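You operate a simulated robot arm through the tools that you are given. There is no shell and no other tool. Be economical: measure what you need, move in short steps, check, and stop when the job is done.

Carry out the task below with a simulated two-armed robot. There is one attempt and no reset: what you move stays moved.

TASK
On the spares rack, fold the grey cloth in half.

It is judged by the outcome, as a careful person would: the job done as asked, and still so three seconds after it is handed in. It fails if anything else is knocked over, pushed out of place, dropped, spilled or broken. Flat cloth is picked up by pressing the open fingertips on it (5 to 10 N) and closing them slowly along it; thin cloth reads only 2 to 8 mm in the jaws.

THE ROBOT
Two 7-joint arms with two-finger parallel grippers on one trunk, on a base that drives. Base frame: it is fixed to the floor where the robot stands at the start and does not move with it; the origin is under the middle of the robot, x ahead of it, y to its left, z up; the surface under the hand at the start is at about z = 800. Units: mm, degrees, N and s.
The left shoulder is at the start at [62, 196, 1004], the right one opposite. With the tool pointing down near the work surface each hand reaches from about 320 to 720 mm from the robot's upright axis, wherever it stands, measured 20 degrees to its own side. Places, roughly: spares rack [500, -300, 800]. Payload 1.57 kg a hand.
The TCP of each hand is the grasp point between the finger pads, 30 mm short of the fingertips. In the tool frame z runs along the fingers and y along their closing line. Largest opening 110 mm; finger width 24, thickness 12; the body of the gripper, 48 by 112 mm, starts 78 mm behind the TCP.
Orientation is told as [roll, pitch, yaw] about the base's x, y, z axes, in that order, counted from this pose: with the fingers straight down and closing along the base's y, the tool's x points along the base's -x, its y along +y and its z along -z.

THE INTERFACE
- The arms move only by the tool apply_moves. It takes "left_rows", "right_rows" or both (then of equal length, played together; a hand with none holds still); each is a list of rows, each a list of 7 numbers: the opening, from 0 (shut) to 1 (fully open), then the shift along the tool's x, y, z in mm, then the turn, a rotation vector about the tool's x, y, z in degrees. In form: [[fingers, tx, ty, tz, wx, wy, wz], ...]. A call has 1 to 12 rows; each row is the pose to reach, as a shift and turn from the pose commanded when the call began, along the tool's axes at that moment. A row lasts 0.2 s, in which the tool goes at most 50 mm and 8.6 degrees; a call with a longer step from one row to the next is refused whole, and so is a gripper value outside its range. Where a pose cannot be reached the arm comes as near as it can. A force on the tool above 40 N (or 10 N above the force at the start of the call, whichever is more), or a blocked arm, ends the call early, and 0.2 s more pass. Each finger travels about 72 mm/s and halts on what it meets, pressing with about 29 N; the grip force reading is that of the motor and also rises with nothing between the fingers. The clock runs only during rows and for 0.2 s after the last one: add rows that repeat a pose to give the fingers time. It gives the time, the measured TCP pose, the force on the tool (base axes), the opening and the grip force at its end, in the units of the frame above (readings bear some noise), with the torque about the TCP (base axes, N m) and any sound that the robot's microphone picked up.
- Cameras (640 x 400 px; columns grow to the right, rows downward): "scene" is now at [84.8, -20.2, 1566.8]; the picture's right is [-0.32, -0.95, -0.00], its down [-0.88, 0.29, -0.38] and it looks along [0.36, -0.12, -0.92] (base axes); focal length 277 px, centre (320, 200). "left" rides on the left gripper at [70, -16, -141] in its tool frame; the picture's right is [0.23, 0.97, 0.00], its down [-0.85, 0.20, -0.48] and it looks along [-0.47, 0.11, 0.88] (tool axes); focal length 222 px, centre (320, 200). "right" rides on the right gripper at [70, 16, -141] in its tool frame; the picture's right is [-0.23, 0.97, 0.00], its down [-0.85, -0.20, -0.48] and it looks along [-0.47, -0.11, 0.88] (tool axes); focal length 222 px, centre (320, 200). There is no depth. A picture from a camera that has moved, and an enlarged one, comes with that camera's place and axes in the base frame and with its lens.
- capture(camera): a new picture of that camera. The clock stands still meanwhile.
- move_column(by): slides the trunk up (or, below 0, down) by that many mm; the arms and the scene camera ride with it, the base frame stays. It gives what a move gives, with no picture.
- drive_base(legs): drives the robot by 1 to 6 legs, each [ahead, left, turn to the left] in mm, mm and degrees, along the robot's own axes; the way and the turn of a leg run together, so that a leg with both is an arc; at most 1500 mm and 180 degrees a leg. The arms and the cameras ride along, it lands a little off, and it stops where it bumps. It gives what a move gives.
- turn_head(pan, tilt): turns the head with the scene camera to pan (to the left, within 86 degrees either way) and tilt (down, from -29 to 69), counted from straight ahead of the robot. It gives what a move gives.
- close_up(camera, box): a new picture of the part [left, top, right, bottom] of that camera's present view, enlarged. The clock stands still meanwhile.
- job_done(): hands the job in; it is judged then, once.

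Go step by step. Nothing tells you exact positions but the pictures and the camera data: compare them with the known pose of the tool, close in by small moves and look again before you grip or let go. The budget is 120 turns and 108 pictures, counting those below and the enlarged ones. Unless the task says otherwise, let go and move clear before handing in.

The tools are called after "Request:" as name(argument=value, ...) on one line, values as JSON. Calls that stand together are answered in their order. apply_moves: Moves the arms, as the interface text tells. Its arguments: {"type":"object","properties":{"left_rows":{"type":"array","items":{"type":"array","items":{"type":"number"}}},"right_rows":{"type":"array","items":{"type":"array","items":{"type":"number"}}}},"required":[]} The other tools are called the same way: move_column (by) slides the trunk up or down; drive_base (legs) drives the base; turn_head (pan, tilt) turns the head that bears the scene camera; capture (camera) takes a picture; close_up (camera, box) takes an enlarged picture of a part of a camera's view; job_done () hands the job in.

At the start:

```text
time: 0.0
left_ee_pos: [450.2, 20.6, 949.6]
left_orientation: [0.1, 0.1, 0.0]
left_ft_force: [0.3, -0.3, 0.1]
left_torque: [-0.04, -0.02, 0.02]
left_gripper_width: 110.3
left_grip_force: 0.0
right_ee_pos: [344.6, -290.2, 1012.6]
right_orientation: [0.1, 0.1, 0.0]
right_ft_force: [-0.4, -0.1, -0.2]
right_torque: [0.0, 0.03, 0.0]
right_gripper_width: 110.2
right_grip_force: 0.0
trunk travel left (down, up): [-600.0, 390.0]
robot x, y, heading: [-0.0, -2.7, -0.5]
head pan, tilt: [-18.6, 67.4]
```

scene: 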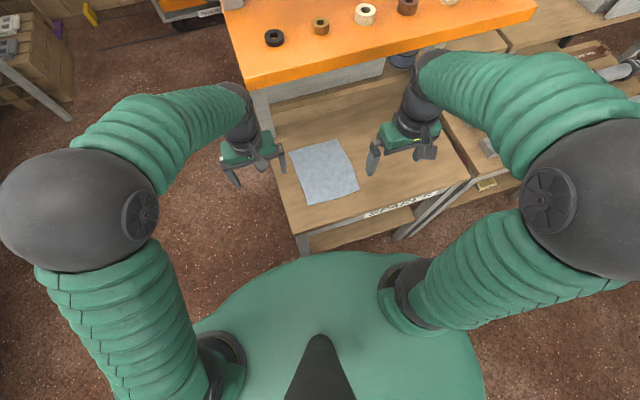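
right: 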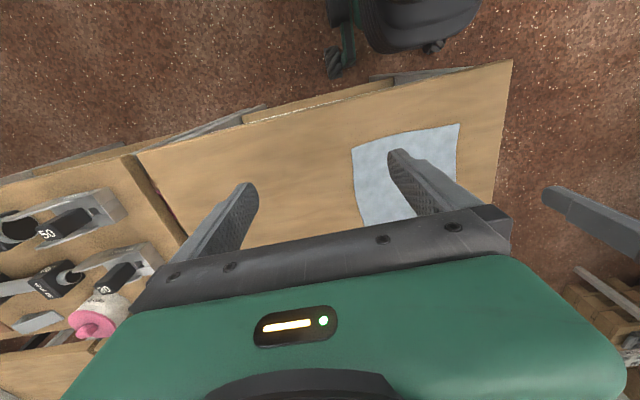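
left: 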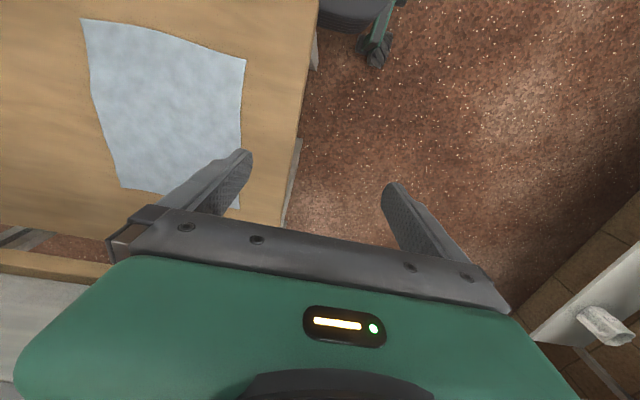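

The grey cloth lies on the lower wooden board, roughly x 385–575, y −70 to −243, by my ray estimates. I look closer first to fix its corners and the orange shelf behind.

Request:
close_up(camera="scene", box=[220, 60, 480, 260])

Request:
close_up(camera="left", box=[0, 0, 340, 300])

```text
2.00 times, centred on (350, 160) of scene
camera zoom: at [84.8, -20.2, 1566.8], right [-0.32, -0.95, 0.0], down [-0.88, 0.29, -0.38], along [0.36, -0.12, -0.92], focal length 554 px, centre (260, 280)
```

zoom: 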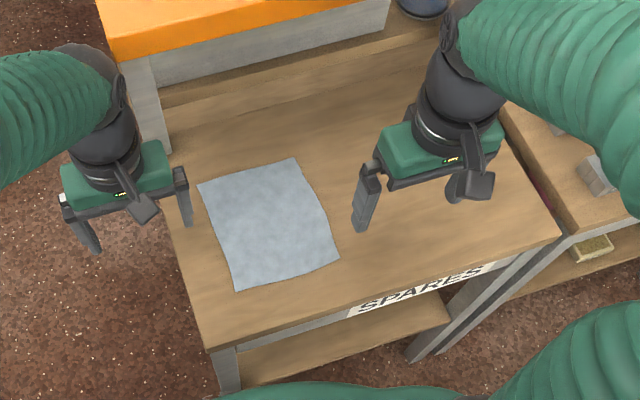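

```text
1.33 times, centred on (170, 150) of left
camera zoom: at [378.8, 3.9, 1091.2], right [-0.23, 0.97, 0.0], down [0.86, 0.2, 0.48], along [0.47, 0.11, -0.88], focal length 296 px, centre (520, 267)
```

zoom: 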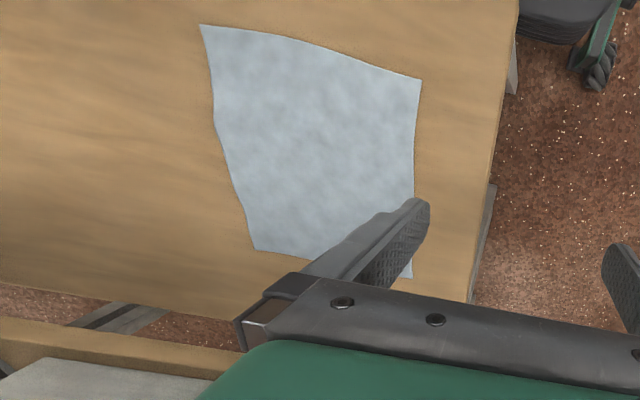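

The surface fits z = 800 from two cameras; the cloth is about x 380–572, y −77 to −246. I plan to pinch the two near corners with both hands (closing along x, edge between the fingers) and carry them over to the far edge; first I turn both hands by 90° with the cameras outward.

Request:
apply_moves(left_rows=[[1, 0, 0, 0, 0, 0, 8.2], [1, 0, 0, 0, 0, 0, 16.4], [1, 0, 0, 0, 0, 0, 24.6], [1, 0, 0, 0, 0, 0, 32.8], [1, 0, 0, 0, 0, 0, 41], [1, 0, 0, 0, 0, 0, 49.2], [1, 0, 0, 0, 0, 0, 57.4], [1, 0, 0, 0, 0, 0, 65.6], [1, 0, 0, 0, 0, 0, 73.8], [1, 0, 0, 0, 0, 0, 82], [1, 0, 0, 0, 0, 0, 90], [1, 0, 0, 0, 0, 0, 90]], right_rows=[[1, 0, 0, 0, 0, 0, -8.2], [1, 0, 0, 0, 0, 0, -16.4], [1, 0, 0, 0, 0, 0, -24.6], [1, 0, 0, 0, 0, 0, -32.8], [1, 0, 0, 0, 0, 0, -41], [1, 0, 0, 0, 0, 0, -49.2], [1, 0, 0, 0, 0, 0, -57.4], [1, 0, 0, 0, 0, 0, -65.6], [1, 0, 0, 0, 0, 0, -73.8], [1, 0, 0, 0, 0, 0, -82], [1, 0, 0, 0, 0, 0, -90], [1, 0, 0, 0, 0, 0, -90]])

Request:
capture(camera="scene")

```text
time: 2.6
left_ee_pos: [449.4, 20.4, 950.4]
left_orientation: [0.0, 0.0, -90.1]
left_ft_force: [0.2, 0.6, 0.8]
left_torque: [-0.02, -0.01, 0.01]
left_gripper_width: 110.3
left_grip_force: 0.1
right_ee_pos: [344.5, -290.0, 1013.1]
right_orientation: [0.0, 0.0, 90.1]
right_ft_force: [0.1, -1.1, 0.2]
right_torque: [-0.04, 0.0, -0.01]
right_gripper_width: 110.0
right_grip_force: 0.1
trunk travel left (down, up): [-600.0, 390.0]
robot x, y, heading: [2.2, 1.4, 0.1]
head pan, tilt: [-18.6, 67.4]
```

```text
102 pictures are left
camera scene: at [84.8, -20.0, 1566.8], right [-0.32, -0.95, 0.0], down [-0.88, 0.29, -0.38], along [0.36, -0.12, -0.92], focal length 277 px, centre (320, 200)
```

scene: 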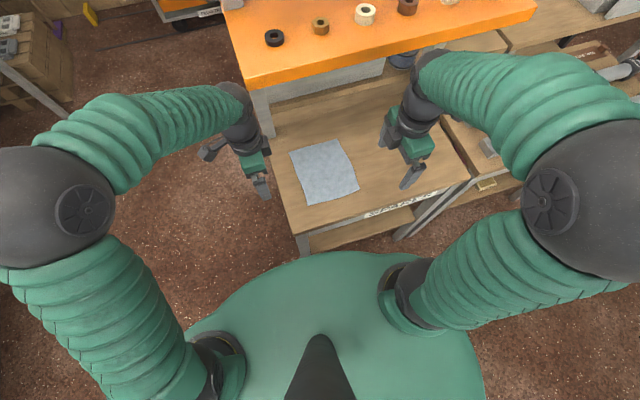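

Both hands turned cleanly. I now bring them above the near corners with tips about 40 mm above the cloth, opening about 24 mm.

Request:
apply_moves(left_rows=[[0.6, -28.6, -15.8, 20, 0, 0, 0], [0.4, -57.2, -31.7, 40, 0, 0, 0], [0.22, -85.8, -47.5, 60, 0, 0, 0], [0.22, -114.4, -63.4, 80, 0, 0, 0], [0.22, -114.4, -63.4, 80, 0, 0, 0], [0.22, -114.4, -63.4, 80, 0, 0, 0]], right_rows=[[0.6, -15.3, -10.4, 36, 0, 0, 0], [0.4, -30.5, -20.7, 72, 0, 0, 0], [0.22, -45.8, -31.1, 107, 0, 0, 0], [0.22, -61, -41.5, 143, 0, 0, 0], [0.22, -61, -41.5, 143, 0, 0, 0], [0.22, -61, -41.5, 143, 0, 0, 0]])

Request:
close_up(camera="scene", box=[240, 80, 460, 240])

Request:
capture(camera="left")

Request:
capture(camera="right")

```text
time: 4.0
left_ee_pos: [384.9, -94.0, 870.5]
left_orientation: [-0.1, 0.0, -90.0]
left_ft_force: [0.8, 1.1, 0.2]
left_torque: [-0.01, 0.0, -0.01]
left_gripper_width: 24.2
left_grip_force: 0.1
right_ee_pos: [387.0, -229.1, 869.8]
right_orientation: [0.0, -0.1, 90.0]
right_ft_force: [-0.9, -0.1, -0.5]
right_torque: [0.0, 0.0, 0.0]
right_gripper_width: 24.0
right_grip_force: 0.0
trunk travel left (down, up): [-600.0, 390.0]
robot x, y, heading: [0.2, -4.4, 0.0]
head pan, tilt: [-18.6, 67.4]
```

```text
2.50 times, centred on (350, 160) of scene
camera zoom: at [84.9, -19.7, 1566.8], right [-0.32, -0.95, 0.0], down [-0.88, 0.29, -0.38], along [0.36, -0.12, -0.92], focal length 692 px, centre (245, 300)
```

zoom: 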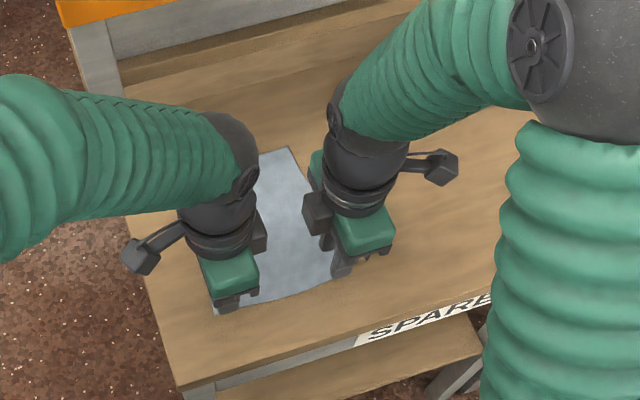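

```text
100 pictures are left
camera left: at [368.0, -23.1, 1011.3], right [0.97, 0.23, 0.0], down [0.2, -0.86, 0.48], along [0.11, -0.47, -0.88], focal length 222 px, centre (320, 200)
```

left: 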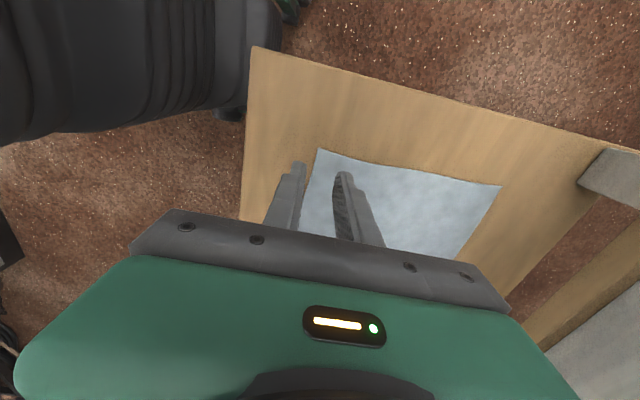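

```text
99 pictures are left
camera right: at [370.1, -297.8, 1010.6], right [-0.97, 0.23, 0.0], down [0.2, 0.85, 0.48], along [0.11, 0.47, -0.88], focal length 222 px, centre (320, 200)
```

right: 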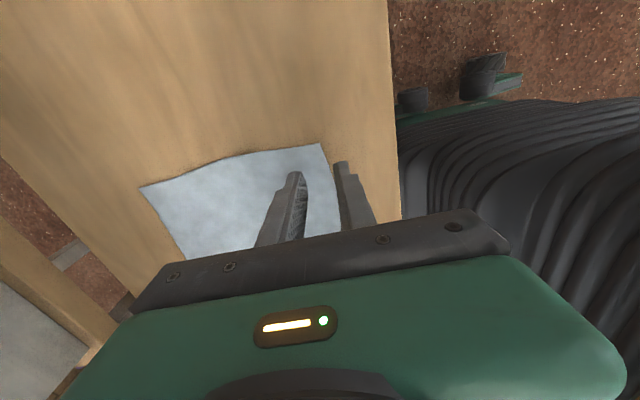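

The near edge (x ≈ 380) lies between the fingers of both hands, with corners at about (380, −83) and (382, −245). I go down to touch.

Request:
apply_moves(left_rows=[[0.22, 0, 0, 20, 0, 0, 0], [0.22, 0, 0, 34, 0, 0, 0], [0.22, 0, 0, 38, 0, 0, 0], [0.22, 0, 0, 40, 0, 0, 0]], right_rows=[[0.22, 0, 0, 20, 0, 0, 0], [0.22, 0, 0, 34, 0, 0, 0], [0.22, 0, 0, 38, 0, 0, 0], [0.22, 0, 0, 40, 0, 0, 0]])

```text
time: 5.0
left_ee_pos: [384.1, -94.3, 832.4]
left_orientation: [0.0, 0.0, -89.9]
left_ft_force: [0.6, -1.0, 3.5]
left_torque: [0.02, -0.07, 0.0]
left_gripper_width: 25.1
left_grip_force: 0.1
right_ee_pos: [385.4, -230.2, 831.0]
right_orientation: [-0.3, 0.0, 90.0]
right_ft_force: [0.7, -3.0, 19.2]
right_torque: [-0.21, -0.35, 0.0]
right_gripper_width: 24.7
right_grip_force: 0.1
trunk travel left (down, up): [-600.0, 390.0]
robot x, y, heading: [0.5, -0.1, -0.2]
head pan, tilt: [-18.6, 67.4]
```

Contact made: right presses a bit hard (19 N), left lightly (3.5 N). I trim both to about 7 N.

Request:
apply_moves(left_rows=[[0.22, 0, 0, 0.4, 0, 0, 0], [0.22, 0, 0, 0.4, 0, 0, 0]], right_rows=[[0.22, 0, 0, -0.8, 0, 0, 0], [0.22, 0, 0, -0.8, 0, 0, 0]])

```text
time: 5.6
left_ee_pos: [385.2, -93.2, 830.8]
left_orientation: [0.2, 0.0, -90.0]
left_ft_force: [-0.9, 0.5, 18.1]
left_torque: [0.14, -0.28, 0.01]
left_gripper_width: 24.2
left_grip_force: 0.1
right_ee_pos: [385.1, -228.2, 831.4]
right_orientation: [0.0, 0.0, 89.9]
right_ft_force: [2.6, -3.5, 13.9]
right_torque: [-0.22, -0.35, -0.06]
right_gripper_width: 26.2
right_grip_force: 0.7
trunk travel left (down, up): [-600.0, 390.0]
robot x, y, heading: [-2.1, -1.1, 0.1]
head pan, tilt: [-18.6, 67.4]
```

Forces settle at 18 and 14 N; I ease both up slightly.

Request:
apply_moves(left_rows=[[0.22, 0, 0, -0.7, 0, 0, 0], [0.22, 0, 0, -0.7, 0, 0, 0]], right_rows=[[0.22, 0, 0, -0.5, 0, 0, 0], [0.22, 0, 0, -0.5, 0, 0, 0]])

```text
time: 6.2
left_ee_pos: [384.9, -92.9, 831.1]
left_orientation: [0.0, 0.0, -90.0]
left_ft_force: [-0.2, 2.0, 21.8]
left_torque: [0.12, -0.34, 0.05]
left_gripper_width: 24.2
left_grip_force: 0.0
right_ee_pos: [383.3, -228.6, 832.0]
right_orientation: [0.0, -0.1, 90.0]
right_ft_force: [0.7, 0.4, 1.2]
right_torque: [-0.02, -0.02, -0.01]
right_gripper_width: 24.4
right_grip_force: 0.2
trunk travel left (down, up): [-600.0, 390.0]
robot x, y, heading: [-0.5, 0.7, -0.3]
head pan, tilt: [-18.6, 67.4]
```

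Left still presses 22 N and right only 1 N; I trim again.

Request:
apply_moves(left_rows=[[0.22, 0, 0, -0.8, 0, 0, 0], [0.22, 0, 0, -0.8, 0, 0, 0], [0.22, 0, 0, -0.8, 0, 0, 0]], right_rows=[[0.22, 0, 0, 0.3, 0, 0, 0], [0.22, 0, 0, 0.3, 0, 0, 0], [0.22, 0, 0, 0.3, 0, 0, 0]])

```text
time: 7.0
left_ee_pos: [385.4, -93.4, 831.6]
left_orientation: [0.0, 0.0, -90.0]
left_ft_force: [-0.6, 1.1, 13.5]
left_torque: [0.07, -0.23, 0.0]
left_gripper_width: 24.0
left_grip_force: 0.0
right_ee_pos: [384.8, -227.5, 830.6]
right_orientation: [0.0, 0.1, 90.0]
right_ft_force: [0.0, 0.6, 0.8]
right_torque: [-0.02, 0.03, 0.01]
right_gripper_width: 24.2
right_grip_force: 0.1
trunk travel left (down, up): [-600.0, 390.0]
robot x, y, heading: [-1.4, -2.3, 0.3]
head pan, tilt: [-18.6, 67.4]
```

Close now; one more trim, then close slowly.

Request:
apply_moves(left_rows=[[0.22, 0, 0, -0.4, 0, 0, 0], [0.22, 0, 0, -0.4, 0, 0, 0], [0.22, 0, 0, -0.4, 0, 0, 0]], right_rows=[[0.22, 0, 0, 0.5, 0, 0, 0], [0.22, 0, 0, 0.5, 0, 0, 0], [0.22, 0, 0, 0.5, 0, 0, 0]])

```text
time: 7.8
left_ee_pos: [385.1, -93.5, 830.9]
left_orientation: [-0.1, 0.0, -89.9]
left_ft_force: [0.3, 0.4, 8.7]
left_torque: [0.0, -0.14, 0.02]
left_gripper_width: 23.9
left_grip_force: 0.0
right_ee_pos: [384.1, -229.1, 831.3]
right_orientation: [0.0, 0.0, 90.0]
right_ft_force: [-0.4, 1.2, 5.7]
right_torque: [0.0, -0.1, 0.0]
right_gripper_width: 23.7
right_grip_force: 0.0
trunk travel left (down, up): [-600.0, 390.0]
robot x, y, heading: [-4.0, -1.2, 0.3]
head pan, tilt: [-18.6, 67.4]
```

Pressing 9 N and 6 N, both on the cloth-side finger. Now I close slowly.

Request:
apply_moves(left_rows=[[0.19, 0, 0, 0, 0, 0, 0], [0.16, 0, 0, 0, 0, 0, 0], [0.13, 0, 0, 0, 0, 0, 0], [0.1, 0, 0, 0, 0, 0, 0], [0.08, 0, 0, 0, 0, 0, 0], [0.06, 0, 0, 0, 0, 0, 0], [0.04, 0, 0, 0, 0, 0, 0], [0.02, 0, 0, 0, 0, 0, 0], [0, 0, 0, 0, 0, 0, 0], [0, 0, 0, 0, 0, 0, 0]], right_rows=[[0.19, 0, 0, 0, 0, 0, 0], [0.16, 0, 0, 0, 0, 0, 0], [0.13, 0, 0, 0, 0, 0, 0], [0.1, 0, 0, 0, 0, 0, 0], [0.08, 0, 0, 0, 0, 0, 0], [0.06, 0, 0, 0, 0, 0, 0], [0.04, 0, 0, 0, 0, 0, 0], [0.02, 0, 0, 0, 0, 0, 0], [0, 0, 0, 0, 0, 0, 0], [0, 0, 0, 0, 0, 0, 0]])

Request:
close_up(camera="left", box=[220, 100, 520, 280])

Request:
close_up(camera="right", box=[120, 100, 420, 280])

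```text
time: 10.0
left_ee_pos: [384.5, -94.0, 831.8]
left_orientation: [0.0, 0.0, -90.1]
left_ft_force: [1.4, -0.3, 6.5]
left_torque: [0.0, -0.04, -0.04]
left_gripper_width: 1.9
left_grip_force: 24.0
right_ee_pos: [385.2, -227.9, 832.3]
right_orientation: [-0.2, 0.0, 90.0]
right_ft_force: [3.2, -0.2, 9.8]
right_torque: [-0.09, -0.11, 0.03]
right_gripper_width: 2.3
right_grip_force: 23.6
trunk travel left (down, up): [-600.0, 390.0]
robot x, y, heading: [-1.3, 3.1, -0.0]
head pan, tilt: [-18.6, 67.4]
```

```text
2.13 times, centred on (370, 190) of left
camera zoom: at [367.8, -23.9, 972.7], right [0.97, 0.23, 0.0], down [0.2, -0.86, 0.48], along [0.11, -0.47, -0.88], focal length 474 px, centre (213, 221)
```

zoom: 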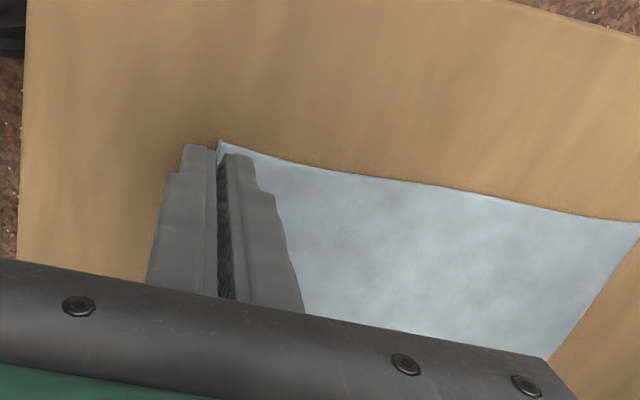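

```text
2.13 times, centred on (270, 190) of right
camera zoom: at [368.7, -297.1, 972.3], right [-0.97, 0.23, 0.0], down [0.2, 0.85, 0.48], along [0.11, 0.47, -0.88], focal length 474 px, centre (427, 221)
```

zoom: 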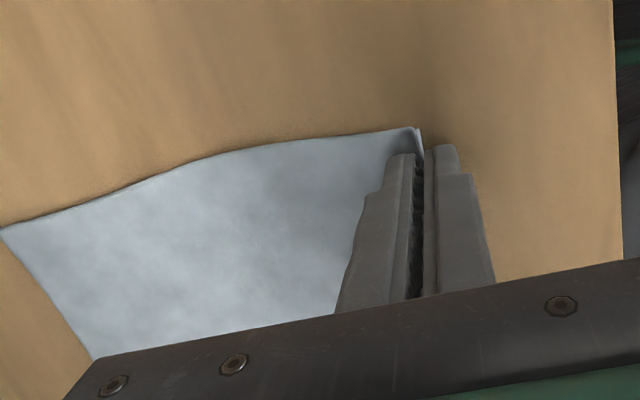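

Both fingers have the edge turned up between them (1.9 and 2.3 mm). I lift 40 mm gently and check the hold.

Request:
apply_moves(left_rows=[[0, 0, 0, -5, 0, 0, 0], [0, 0, 0, -15, 0, 0, 0], [0, 0, 0, -28, 0, 0, 0], [0, 0, 0, -40, 0, 0, 0]], right_rows=[[0, 0, 0, -5, 0, 0, 0], [0, 0, 0, -15, 0, 0, 0], [0, 0, 0, -28, 0, 0, 0], [0, 0, 0, -40, 0, 0, 0]])

Request:
capture(camera="left")

Request:
capture(camera="right")

```text
time: 11.0
left_ee_pos: [385.6, -96.2, 871.2]
left_orientation: [0.0, 0.1, -90.1]
left_ft_force: [0.4, 0.7, 0.3]
left_torque: [0.0, 0.0, -0.01]
left_gripper_width: 2.2
left_grip_force: 23.5
right_ee_pos: [384.8, -229.2, 868.8]
right_orientation: [0.0, 0.0, 90.0]
right_ft_force: [-0.4, -0.6, -0.1]
right_torque: [-0.02, -0.04, 0.02]
right_gripper_width: 2.4
right_grip_force: 23.3
trunk travel left (down, up): [-600.0, 390.0]
robot x, y, heading: [-1.3, -2.2, -0.2]
head pan, tilt: [-18.6, 67.4]
```

```text
96 pictures are left
camera left: at [367.8, -25.1, 1012.5], right [0.97, 0.23, 0.0], down [0.2, -0.86, 0.48], along [0.11, -0.46, -0.88], focal length 222 px, centre (320, 200)
```

left: 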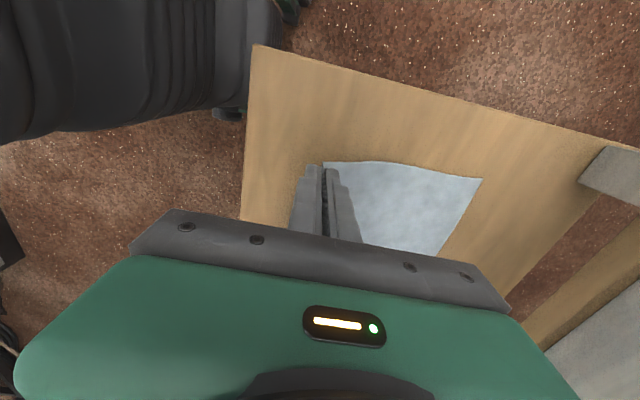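

```text
95 pictures are left
camera right: at [369.1, -297.3, 1010.4], right [-0.97, 0.23, 0.0], down [0.2, 0.85, 0.48], along [0.11, 0.47, -0.88], focal length 222 px, centre (320, 200)
```

right: 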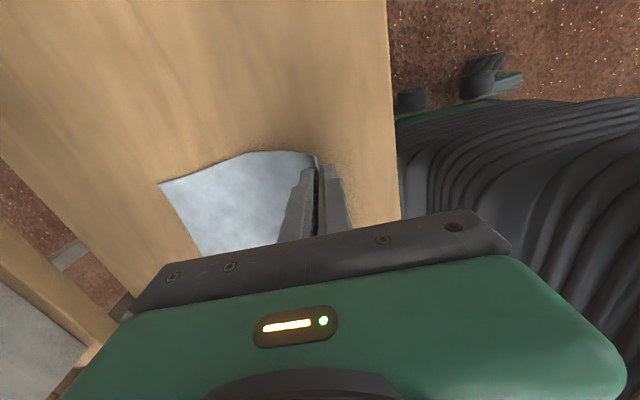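

Both corners hold; the far edge now sits at x ≈ 552, so the fold line should be at x ≈ 456. I carry both corners over in an arc slightly tighter than the cloth's half length, and check before laying down.

Request:
apply_moves(left_rows=[[0, 0, 10, -11, 0, 0, 0], [0, 0, 21, -19, 0, 0, 0], [0, 0, 36, -27, 0, 0, 0], [0, 0, 51, -32, 0, 0, 0], [0, 0, 69, -34, 0, 0, 0], [0, 0, 86, -32, 0, 0, 0], [0, 0, 103, -26, 0, 0, 0], [0, 0, 118, -17, 0, 0, 0]], right_rows=[[0, 0, -10, -11, 0, 0, 0], [0, 0, -21, -19, 0, 0, 0], [0, 0, -36, -27, 0, 0, 0], [0, 0, -51, -32, 0, 0, 0], [0, 0, -69, -34, 0, 0, 0], [0, 0, -86, -32, 0, 0, 0], [0, 0, -103, -26, 0, 0, 0], [0, 0, -118, -17, 0, 0, 0]])

Request:
capture(camera="left")

Request:
capture(camera="right")

Request:
close_up(camera="scene", box=[240, 80, 460, 240])

```text
time: 13.0
left_ee_pos: [482.1, -95.5, 889.3]
left_orientation: [0.1, 0.4, -90.7]
left_ft_force: [-0.5, -1.7, 0.0]
left_torque: [0.0, -0.01, 0.0]
left_gripper_width: 2.4
left_grip_force: 24.2
right_ee_pos: [476.4, -230.3, 886.2]
right_orientation: [0.8, -0.1, 89.9]
right_ft_force: [0.7, 1.5, -0.2]
right_torque: [0.01, 0.04, 0.04]
right_gripper_width: 2.2
right_grip_force: 24.0
trunk travel left (down, up): [-600.0, 390.0]
robot x, y, heading: [-5.0, 0.5, -0.3]
head pan, tilt: [-18.6, 67.4]
stopped in row 8 (left hand): the arm was blocked; the commanded pose is now the measured one
```

```text
94 pictures are left
camera left: at [464.0, -25.6, 1031.5], right [0.98, 0.22, 0.0], down [0.19, -0.86, 0.47], along [0.1, -0.46, -0.88], focal length 222 px, centre (320, 200)
```

left: 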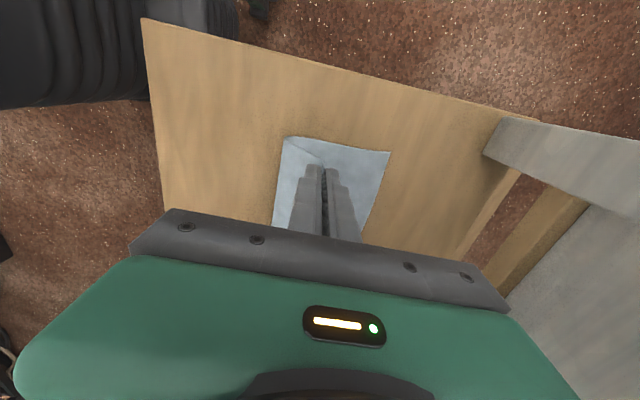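

```text
93 pictures are left
camera right: at [460.4, -300.0, 1027.4], right [-0.97, 0.23, 0.01], down [0.21, 0.85, 0.48], along [0.1, 0.47, -0.88], focal length 222 px, centre (320, 200)
```

right: 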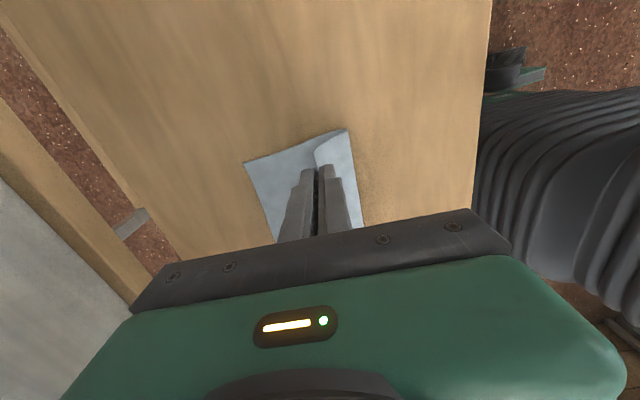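

```text
2.50 times, centred on (350, 160) of scene
camera zoom: at [34.3, -20.3, 1568.1], right [-0.32, -0.95, -0.01], down [-0.86, 0.3, -0.41], along [0.39, -0.12, -0.91], focal length 692 px, centre (245, 300)
```

zoom: 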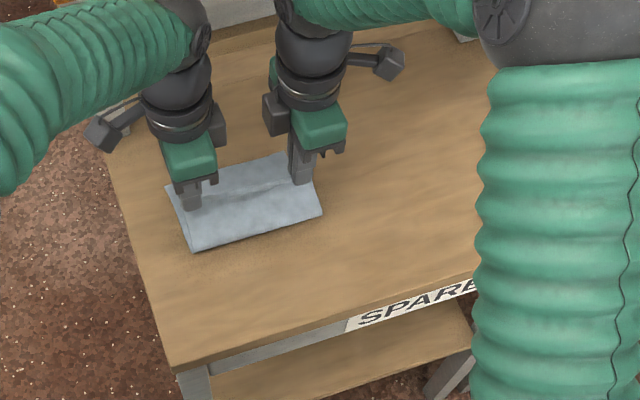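

The left arm was blocked, and the scene camera has shifted backwards, so an arm link probably touches the orange shelf. I look at the whole scene before doing anything else.

Request:
capture(camera="scene")

```text
91 pictures are left
camera scene: at [34.3, -20.3, 1568.1], right [-0.32, -0.95, -0.01], down [-0.86, 0.3, -0.41], along [0.39, -0.12, -0.91], focal length 277 px, centre (320, 200)
```

scene: 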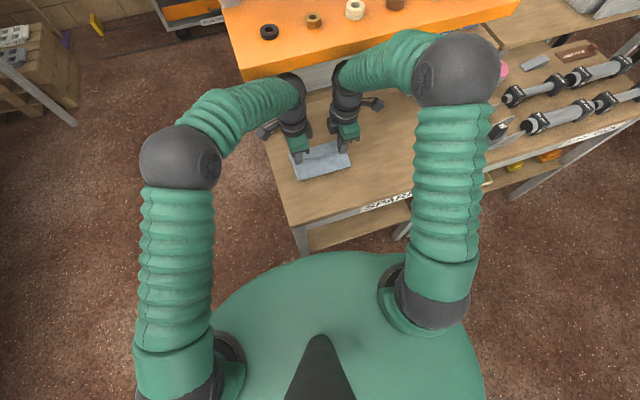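

The trunk is leaning back a couple of degrees, so something upstream of the wrists is pressing on the shelf edge. I retreat 30 mm along the same path to release it, and keep hold of the cloth.

Request:
apply_moves(left_rows=[[0, 0, -15, -4, 0, 0, 0], [0, 0, -30, -6, 0, 0, 0], [0, 0, -30, -6, 0, 0, 0]], right_rows=[[0, 0, 15, -4, 0, 0, 0], [0, 0, 30, -6, 0, 0, 0], [0, 0, 30, -6, 0, 0, 0]])

Request:
capture(camera="scene")

```text
time: 13.8
left_ee_pos: [471.7, -91.9, 886.7]
left_orientation: [-0.8, 0.3, -90.2]
left_ft_force: [0.8, -4.5, 0.2]
left_torque: [-0.08, 0.04, 0.0]
left_gripper_width: 1.9
left_grip_force: 24.4
right_ee_pos: [467.3, -231.8, 886.6]
right_orientation: [1.4, -0.1, 89.9]
right_ft_force: [1.0, 4.8, 0.4]
right_torque: [0.1, -0.02, 0.01]
right_gripper_width: 2.3
right_grip_force: 24.0
trunk travel left (down, up): [-600.0, 390.0]
robot x, y, heading: [-0.2, -1.5, -0.1]
head pan, tilt: [-18.6, 67.4]
```

```text
90 pictures are left
camera scene: at [77.2, -21.0, 1565.9], right [-0.32, -0.95, 0.0], down [-0.87, 0.3, -0.39], along [0.37, -0.12, -0.92], focal length 277 px, centre (320, 200)
```

scene: 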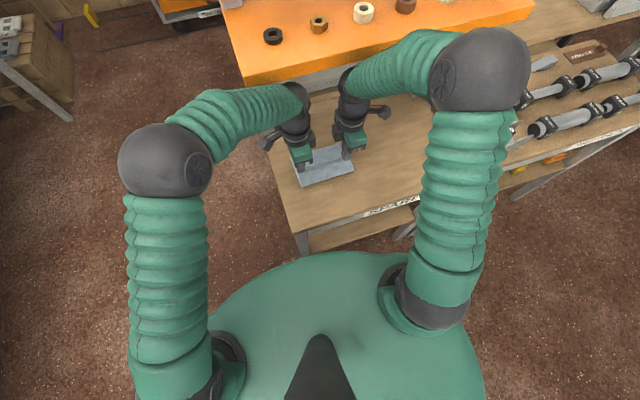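

Backing off relieved most of the lean; the wrists were touching the overhanging orange shelf edge. I tilt both hands 30° so the wrists lean back towards me and the fingers point forward under the shelf.

Request:
apply_moves(left_rows=[[0, 0, -10, 0, -6, 0, 0], [0, 0, -16, 0, -12, 0, 0], [0, 0, -16, 0, -18, 0, 0], [0, 0, -16, 0, -24, 0, 0], [0, 0, -16, 0, -30, 0, 0], [0, 0, -16, 0, -30, 0, 0]], right_rows=[[0, 0, 10, 0, 6, 0, 0], [0, 0, 16, 0, 12, 0, 0], [0, 0, 16, 0, 18, 0, 0], [0, 0, 16, 0, 24, 0, 0], [0, 0, 16, 0, 30, 0, 0], [0, 0, 16, 0, 30, 0, 0]])

Request:
capture(camera="scene")

Request:
capture(camera="left")

```text
time: 14.9
left_ee_pos: [514.9, 17.2, 893.1]
left_orientation: [24.3, 0.2, -76.2]
left_ft_force: [0.5, 0.1, -0.2]
left_torque: [0.0, -0.02, 0.01]
left_gripper_width: 0.0
left_grip_force: 22.3
right_ee_pos: [453.2, -230.2, 890.1]
right_orientation: [-23.6, 0.2, 89.7]
right_ft_force: [-0.6, -1.0, 0.3]
right_torque: [0.01, 0.02, 0.01]
right_gripper_width: 2.2
right_grip_force: 23.3
trunk travel left (down, up): [-600.0, 390.0]
robot x, y, heading: [-0.5, 1.4, 0.1]
head pan, tilt: [-18.6, 67.4]
stopped in row 5 (left hand): the arm was blocked; the commanded pose is now the measured one
```

```text
89 pictures are left
camera scene: at [81.0, -16.7, 1566.8], right [-0.32, -0.95, 0.0], down [-0.88, 0.29, -0.38], along [0.36, -0.12, -0.92], focal length 277 px, centre (320, 200)
```

scene: 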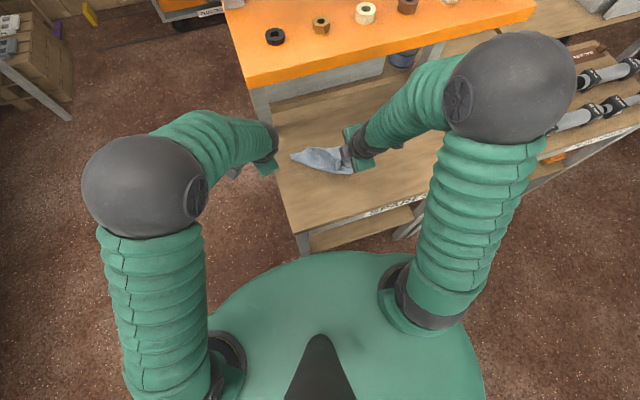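

```text
88 pictures are left
camera left: at [427.1, 66.8, 1015.2], right [0.81, 0.43, 0.4], down [0.19, -0.83, 0.52], along [0.56, -0.34, -0.76], focal length 222 px, centre (320, 200)
```

left: 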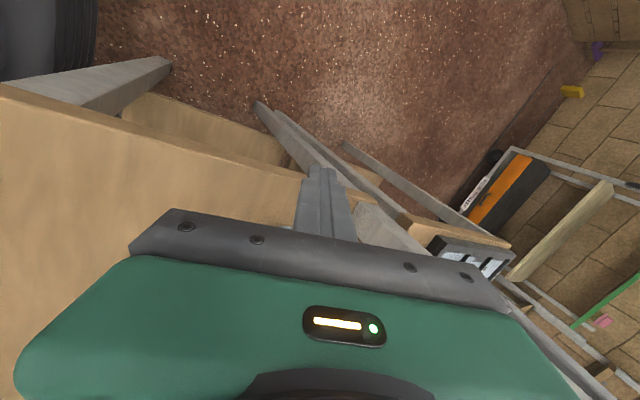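

The left hand swung aside and lost its corner; the right still holds. I look at the cloth closely, from several cameras.

Request:
close_up(camera="scene", box=[240, 80, 460, 240])

Request:
capture(camera="right")

```text
2.50 times, centred on (350, 160) of scene
camera zoom: at [81.0, -16.7, 1566.8], right [-0.32, -0.95, 0.0], down [-0.88, 0.29, -0.38], along [0.36, -0.12, -0.92], focal length 692 px, centre (245, 300)
```

zoom: 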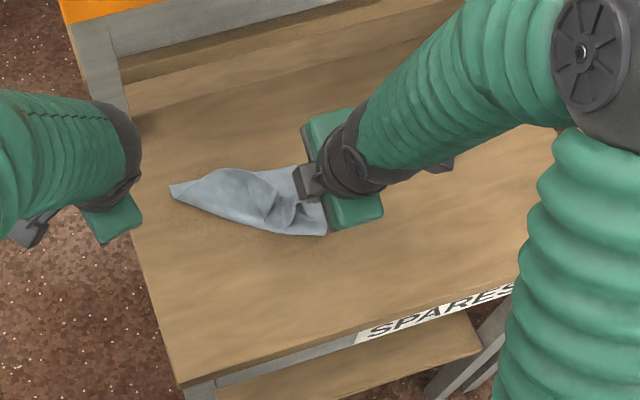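

```text
86 pictures are left
camera right: at [381.8, -297.5, 1012.7], right [-0.89, 0.23, -0.39], down [0.0, 0.86, 0.52], along [0.45, 0.46, -0.76], focal length 222 px, centre (320, 200)
```

right: 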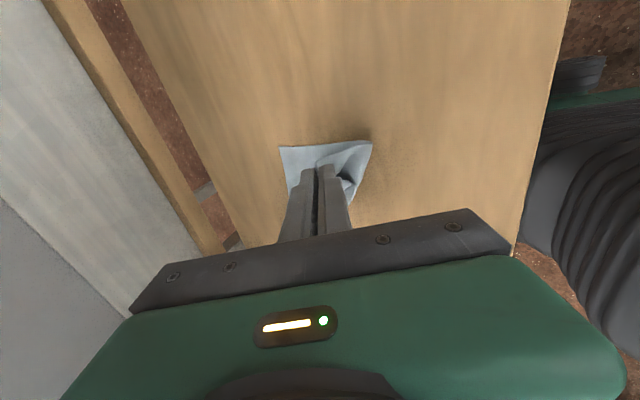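

The right corner still holds, the rest is crumpled. I retreat the left hand along its fingers and lay the right corner back to its near starting place, so as to restart from a flat cloth with a better robot stance.

Request:
apply_moves(left_rows=[[0, 0, 0, -20, 0, 0, 0], [0, 0, 0, -40, 0, 0, 0], [0, 0, 0, -60, 0, 0, 0], [0, 0, 0, -80, 0, 0, 0], [0, 0, 0, -100, 0, 0, 0], [0, 0, 0, -100, 0, 0, 0]], right_rows=[[0, 0, 12.3, -21.7, -6, 0, 0], [0, 0, 39.8, -33.7, -12, 0, 0], [0, 0, 77.3, -22.8, -18, 0, 0], [0, 0, 98.4, 0.6, -23.6, 0, 0], [0, 0, 105.9, 12.7, -23.6, 0, 0], [0, 0, 105.9, 12.7, -23.6, 0, 0]])

Request:
capture(camera="scene")

Request:
capture(camera="right")

```text
time: 16.3
left_ee_pos: [477.4, 10.9, 974.7]
left_orientation: [23.4, 1.1, -75.4]
left_ft_force: [0.0, 0.8, -0.2]
left_torque: [0.03, 0.02, -0.01]
left_gripper_width: 0.0
left_grip_force: 21.2
right_ee_pos: [361.8, -231.7, 835.4]
right_orientation: [0.2, 0.0, 89.7]
right_ft_force: [0.3, -0.6, 0.3]
right_torque: [-0.02, -0.02, -0.04]
right_gripper_width: 1.9
right_grip_force: 23.9
trunk travel left (down, up): [-600.0, 390.0]
robot x, y, heading: [-3.9, 1.9, -0.1]
head pan, tilt: [-18.6, 67.4]
```

```text
85 pictures are left
camera scene: at [82.4, -20.1, 1567.1], right [-0.32, -0.95, 0.0], down [-0.88, 0.3, -0.38], along [0.36, -0.12, -0.92], focal length 277 px, centre (320, 200)
```

scene: 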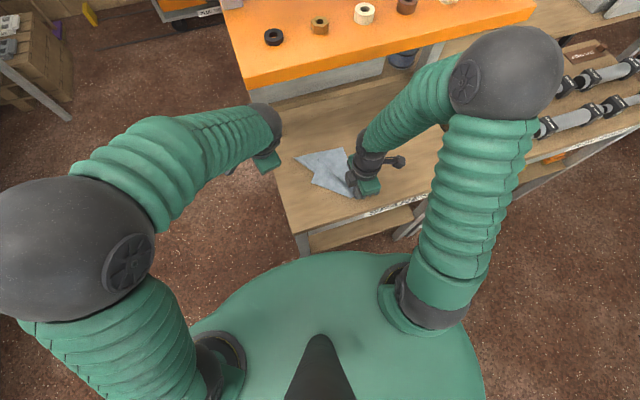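

```text
84 pictures are left
camera right: at [345.6, -298.9, 976.9], right [-0.97, 0.23, 0.0], down [0.2, 0.86, 0.48], along [0.11, 0.46, -0.88], focal length 222 px, centre (320, 200)
```

right: 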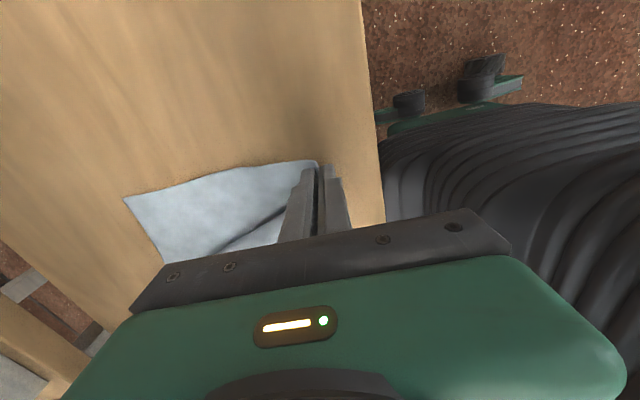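

The right corner is back at the near side; the left near corner still lies folded over the middle. I release the right hand and raise it to see the cloth.

Request:
apply_moves(right_rows=[[0.05, 0, 0, -1, 0, 0, 0], [0.1, 0, 0, -2, 0, 0, 0], [0.2, 0, 0, -3, 0, 0, 0], [0.25, 0, 0, -20, 0, 0, 0], [0.25, 20, 0, -60, 0, 0, 0], [0.25, 60, 0, -90, 0, 0, 0], [0.25, 100, 0, -110, 0, 0, 0], [0.25, 140, 0, -120, 0, 0, 0], [0.25, 140, 0, -120, 0, 0, 0]])

Request:
close_up(camera="scene", box=[240, 80, 460, 240])

```text
time: 18.3
left_ee_pos: [477.1, 7.5, 980.3]
left_orientation: [23.9, 0.7, -75.8]
left_ft_force: [1.1, 0.3, -0.3]
left_torque: [0.0, -0.03, 0.0]
left_gripper_width: 0.0
left_grip_force: 20.9
right_ee_pos: [360.6, -370.9, 954.1]
right_orientation: [0.3, 0.1, 89.8]
right_ft_force: [0.8, -0.2, -0.2]
right_torque: [0.01, 0.0, 0.02]
right_gripper_width: 27.4
right_grip_force: 0.1
trunk travel left (down, up): [-600.0, 390.0]
robot x, y, heading: [-0.4, 0.2, 0.1]
head pan, tilt: [-18.6, 67.4]
```

```text
2.50 times, centred on (350, 160) of scene
camera zoom: at [82.3, -21.2, 1566.8], right [-0.32, -0.95, 0.0], down [-0.88, 0.3, -0.38], along [0.36, -0.12, -0.92], focal length 692 px, centre (245, 300)
```

zoom: 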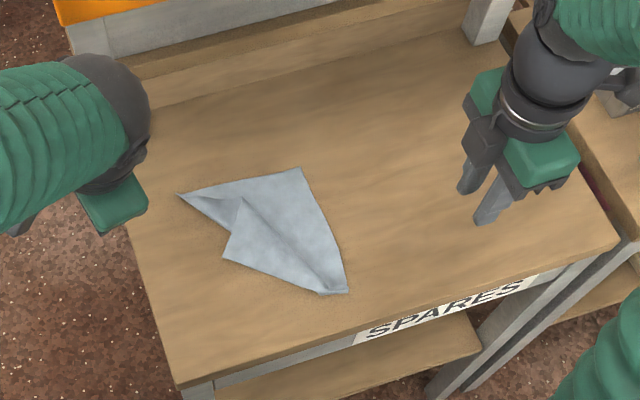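

The cloth lies with its near-left corner flipped over. I straighten and pull back the left hand away from the shelf, then shift the robot about 150 mm to the right so that both arms work symmetrically.

Request:
apply_moves(left_rows=[[0, 10, -19, -8, 6, -0.75, 3.5], [0, 20, -38, -17, 12, -1.5, 7.1], [0, 31, -56, -25, 18, -2.25, 10.6], [0, 41.4, -75.2, -33.5, 24, -3, 14.2], [0, 41.4, -75.2, -33.5, 24, -3, 14.2]])

Request:
drive_base(legs=[[0, -150, 0]])

Request:
capture(camera="scene")

```text
time: 19.5
left_ee_pos: [384.1, 20.1, 984.0]
left_orientation: [-0.1, 0.2, -91.5]
left_ft_force: [-0.3, -1.3, -0.6]
left_torque: [-0.03, 0.01, 0.02]
left_gripper_width: 0.1
left_grip_force: 21.1
right_ee_pos: [360.9, -371.2, 953.5]
right_orientation: [0.0, 0.1, 89.7]
right_ft_force: [-0.4, 0.0, 0.2]
right_torque: [-0.01, 0.04, 0.0]
right_gripper_width: 27.4
right_grip_force: 0.0
trunk travel left (down, up): [-600.0, 390.0]
robot x, y, heading: [1.6, 0.9, -0.2]
head pan, tilt: [-18.6, 67.4]
```

```text
time: 20.8
left_ee_pos: [383.5, -118.5, 982.3]
left_orientation: [0.0, -0.3, -91.3]
left_ft_force: [0.5, 1.0, 0.3]
left_torque: [-0.07, 0.0, 0.01]
left_gripper_width: 0.0
left_grip_force: 22.0
right_ee_pos: [360.3, -508.1, 956.2]
right_orientation: [0.1, 0.6, 89.7]
right_ft_force: [0.2, 0.6, -0.3]
right_torque: [-0.05, 0.02, 0.01]
right_gripper_width: 27.5
right_grip_force: 0.1
trunk travel left (down, up): [-600.0, 390.0]
robot x, y, heading: [-6.3, -144.2, -0.1]
head pan, tilt: [-18.6, 67.4]
```

```text
82 pictures are left
camera scene: at [82.2, -149.9, 1566.9], right [-0.32, -0.95, 0.01], down [-0.88, 0.29, -0.39], along [0.36, -0.13, -0.92], focal length 277 px, centre (320, 200)
```

scene: 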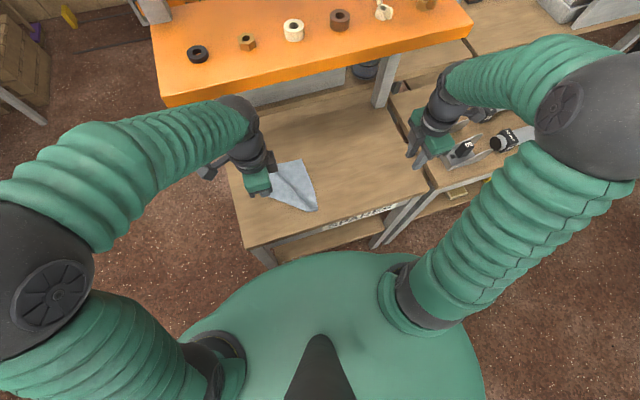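

Triangulating with the two robot positions, the orange shelf's front edge is near x ≈ 460 at z ≈ 1215: it overhangs the far half of the cloth, and my raised forearms hit it. Backing the robot off makes the forearms reach in flatter and under it; I back up 120 mm.

Request:
drive_base(legs=[[-120, 0, 0]])

Request:
capture(camera="scene")

Request:
close_up(camera="scene", box=[230, 80, 390, 200])

Request:
capture(camera="left")

```text
time: 22.1
left_ee_pos: [266.5, -128.0, 982.7]
left_orientation: [0.0, 0.3, -91.2]
left_ft_force: [-0.2, 0.3, 0.2]
left_torque: [-0.01, -0.05, 0.02]
left_gripper_width: 0.3
left_grip_force: 21.1
right_ee_pos: [242.1, -519.2, 953.9]
right_orientation: [0.2, -0.1, 89.7]
right_ft_force: [-0.9, 0.9, -0.2]
right_torque: [0.01, -0.01, 0.0]
right_gripper_width: 27.2
right_grip_force: 0.0
trunk travel left (down, up): [-600.0, 390.0]
robot x, y, heading: [-122.1, -143.7, -0.2]
head pan, tilt: [-18.6, 67.4]
```

```text
81 pictures are left
camera scene: at [-35.3, -169.7, 1566.7], right [-0.32, -0.95, 0.0], down [-0.87, 0.3, -0.38], along [0.36, -0.12, -0.92], focal length 277 px, centre (320, 200)
```

scene: 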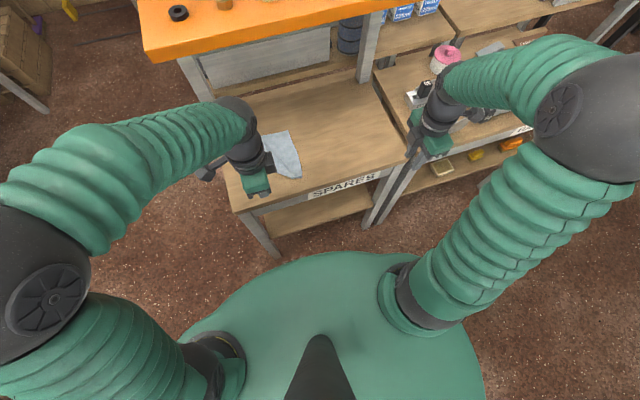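

```text
3.33 times, centred on (310, 140) of scene
camera zoom: at [-35.3, -169.7, 1566.7], right [-0.32, -0.95, 0.0], down [-0.87, 0.3, -0.38], along [0.36, -0.12, -0.92], focal length 923 px, centre (353, 400)
```

zoom: 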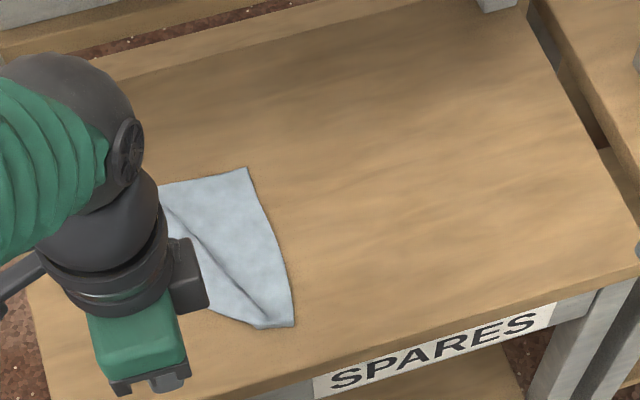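

```text
79 pictures are left
camera left: at [249.8, -58.0, 1124.7], right [0.98, 0.2, 0.0], down [0.18, -0.86, 0.47], along [0.1, -0.46, -0.88], focal length 222 px, centre (320, 200)
```

left: 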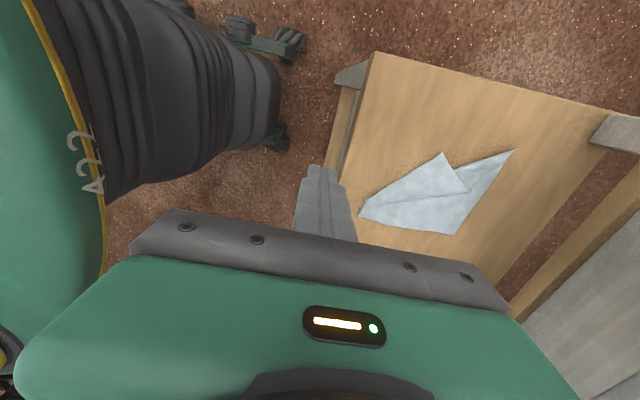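

Now the left camera has a fine overhead view of the crumpled cloth; I enlarge it.

Request:
close_up(camera="left", box=[340, 120, 540, 250])

```text
3.08 times, centred on (440, 185) of left
camera zoom: at [249.8, -58.0, 1124.7], right [0.98, 0.2, 0.0], down [0.18, -0.86, 0.47], along [0.1, -0.46, -0.88], focal length 684 px, centre (-49, 246)
```

zoom: 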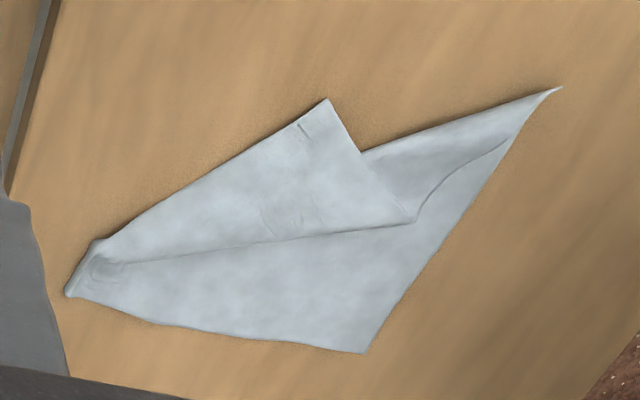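

The near-left corner D is flipped over and lies at about (520, −165), its proper place being about (360, −75). I will pinch that corner of the flap with the left hand, moving in low under the shelf.

Request:
apply_moves(left_rows=[[0.1, -4, 30, 30, 0, 0, 0], [0.22, -8, 65, 60, 0, 0, 0], [0.22, -13, 100, 90, 0, 0, 0], [0.22, -18, 140, 113, 0, 0, 0], [0.22, -23, 180, 113, 0, 0, 0], [0.22, -27, 210, 113, 0, 0, 0], [0.22, -30, 237, 113, 0, 0, 0], [0.22, -30, 237, 113, 0, 0, 0]])

Request:
capture(camera="scene")

Request:
close_up(camera="left", box=[200, 80, 460, 260])

```text
time: 23.9
left_ee_pos: [500.5, -159.5, 873.0]
left_orientation: [0.1, 0.0, -91.4]
left_ft_force: [0.1, -0.1, -0.5]
left_torque: [0.01, 0.0, 0.0]
left_gripper_width: 24.3
left_grip_force: 0.1
right_ee_pos: [239.7, -514.0, 955.8]
right_orientation: [0.0, 0.2, 89.8]
right_ft_force: [-0.5, 0.5, 0.2]
right_torque: [0.02, 0.01, -0.03]
right_gripper_width: 27.8
right_grip_force: 0.1
trunk travel left (down, up): [-600.0, 390.0]
robot x, y, heading: [-120.3, -147.7, -0.4]
head pan, tilt: [-18.6, 67.4]
```

```text
77 pictures are left
camera scene: at [-36.6, -164.7, 1566.9], right [-0.32, -0.95, 0.0], down [-0.87, 0.3, -0.38], along [0.36, -0.12, -0.92], focal length 277 px, centre (320, 200)
```

scene: 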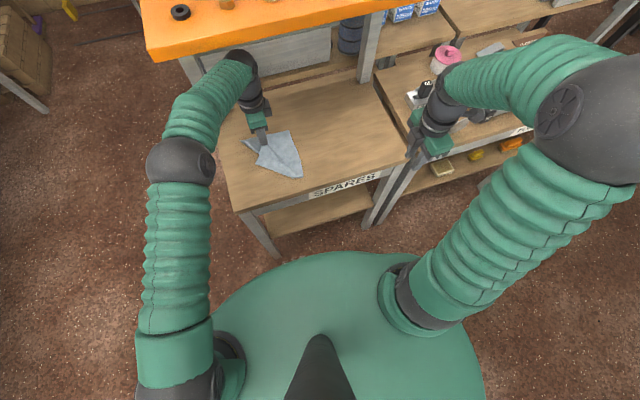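

```text
2.22 times, centred on (330, 170) of left
camera zoom: at [483.4, -89.8, 1013.4], right [0.98, 0.2, 0.0], down [0.18, -0.86, 0.48], along [0.1, -0.47, -0.88], focal length 494 px, centre (298, 267)
```

zoom: 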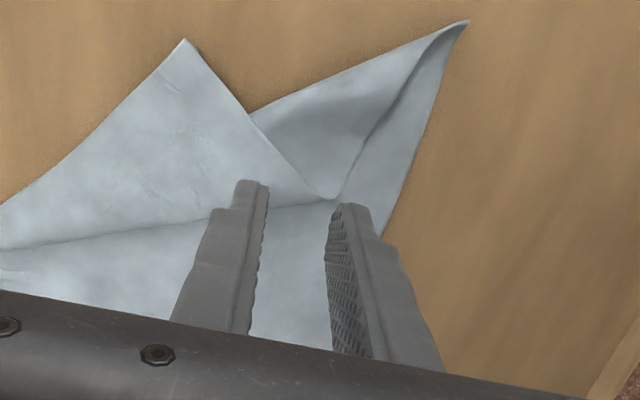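

No contact with the shelf this time. Corner D is at about (516, −163); I shift 6 mm forward so it falls between the fingers, and go down to a light press.

Request:
apply_moves(left_rows=[[0.22, 0, 6, 20, 0, 0, 0], [0.22, 0, 6, 34, 0, 0, 0], [0.22, 0, 6, 39, 0, 0, 0], [0.22, 0, 6, 39.5, 0, 0, 0], [0.22, 0, 6, 39.5, 0, 0, 0], [0.22, 0, 6, 39.5, 0, 0, 0]])

Request:
close_up(camera="left", box=[200, 80, 460, 260])

```text
time: 25.3
left_ee_pos: [506.1, -161.7, 832.8]
left_orientation: [0.3, 0.2, -91.3]
left_ft_force: [1.2, 0.6, 4.5]
left_torque: [0.01, 0.06, 0.0]
left_gripper_width: 23.9
left_grip_force: 0.0
right_ee_pos: [240.0, -517.0, 955.2]
right_orientation: [-0.1, 0.2, 89.8]
right_ft_force: [-0.4, 0.3, -0.3]
right_torque: [0.01, -0.02, 0.02]
right_gripper_width: 27.4
right_grip_force: 0.1
trunk travel left (down, up): [-600.0, 390.0]
robot x, y, heading: [-121.5, -147.0, -0.1]
head pan, tilt: [-18.6, 67.4]
```

```text
2.22 times, centred on (330, 170) of left
camera zoom: at [490.1, -91.3, 974.1], right [0.98, 0.2, 0.0], down [0.18, -0.86, 0.48], along [0.1, -0.47, -0.88], focal length 494 px, centre (298, 267)
```

zoom: 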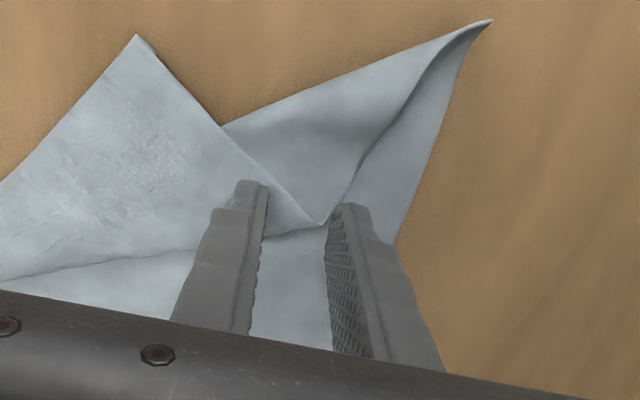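

Corner D lies between the fingertips and the flap-side finger is pressing (4.5 N). I close slowly.

Request:
apply_moves(left_rows=[[0.19, 0, 0, 0.1, 0, 0, 0], [0.16, 0, 0, 0.1, 0, 0, 0], [0.13, 0, 0, 0.1, 0, 0, 0], [0.1, 0, 0, 0.1, 0, 0, 0], [0.08, 0, 0, 0.1, 0, 0, 0], [0.06, 0, 0, 0.1, 0, 0, 0], [0.04, 0, 0, 0.1, 0, 0, 0], [0.02, 0, 0, 0.1, 0, 0, 0], [0, 0, 0, 0.1, 0, 0, 0], [0, 0, 0, 0.1, 0, 0, 0]])

Request:
close_up(camera="left", box=[200, 80, 460, 260])

```text
time: 27.5
left_ee_pos: [505.5, -161.8, 832.7]
left_orientation: [0.2, 0.2, -91.4]
left_ft_force: [-0.8, 0.4, 6.7]
left_torque: [0.0, 0.08, 0.03]
left_gripper_width: 2.0
left_grip_force: 23.9
right_ee_pos: [239.4, -516.7, 955.8]
right_orientation: [-0.1, 0.1, 89.7]
right_ft_force: [-0.3, -0.3, 0.5]
right_torque: [0.01, -0.02, -0.01]
right_gripper_width: 27.5
right_grip_force: 0.1
trunk travel left (down, up): [-600.0, 390.0]
robot x, y, heading: [-121.9, -146.8, -0.3]
head pan, tilt: [-18.6, 67.4]
```

```text
2.22 times, centred on (330, 170) of left
camera zoom: at [489.7, -91.1, 974.0], right [0.98, 0.2, 0.0], down [0.18, -0.86, 0.48], along [0.1, -0.47, -0.88], focal length 494 px, centre (298, 267)
```

zoom: 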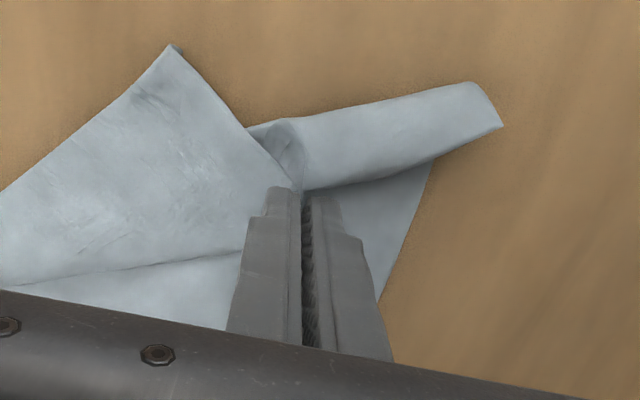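

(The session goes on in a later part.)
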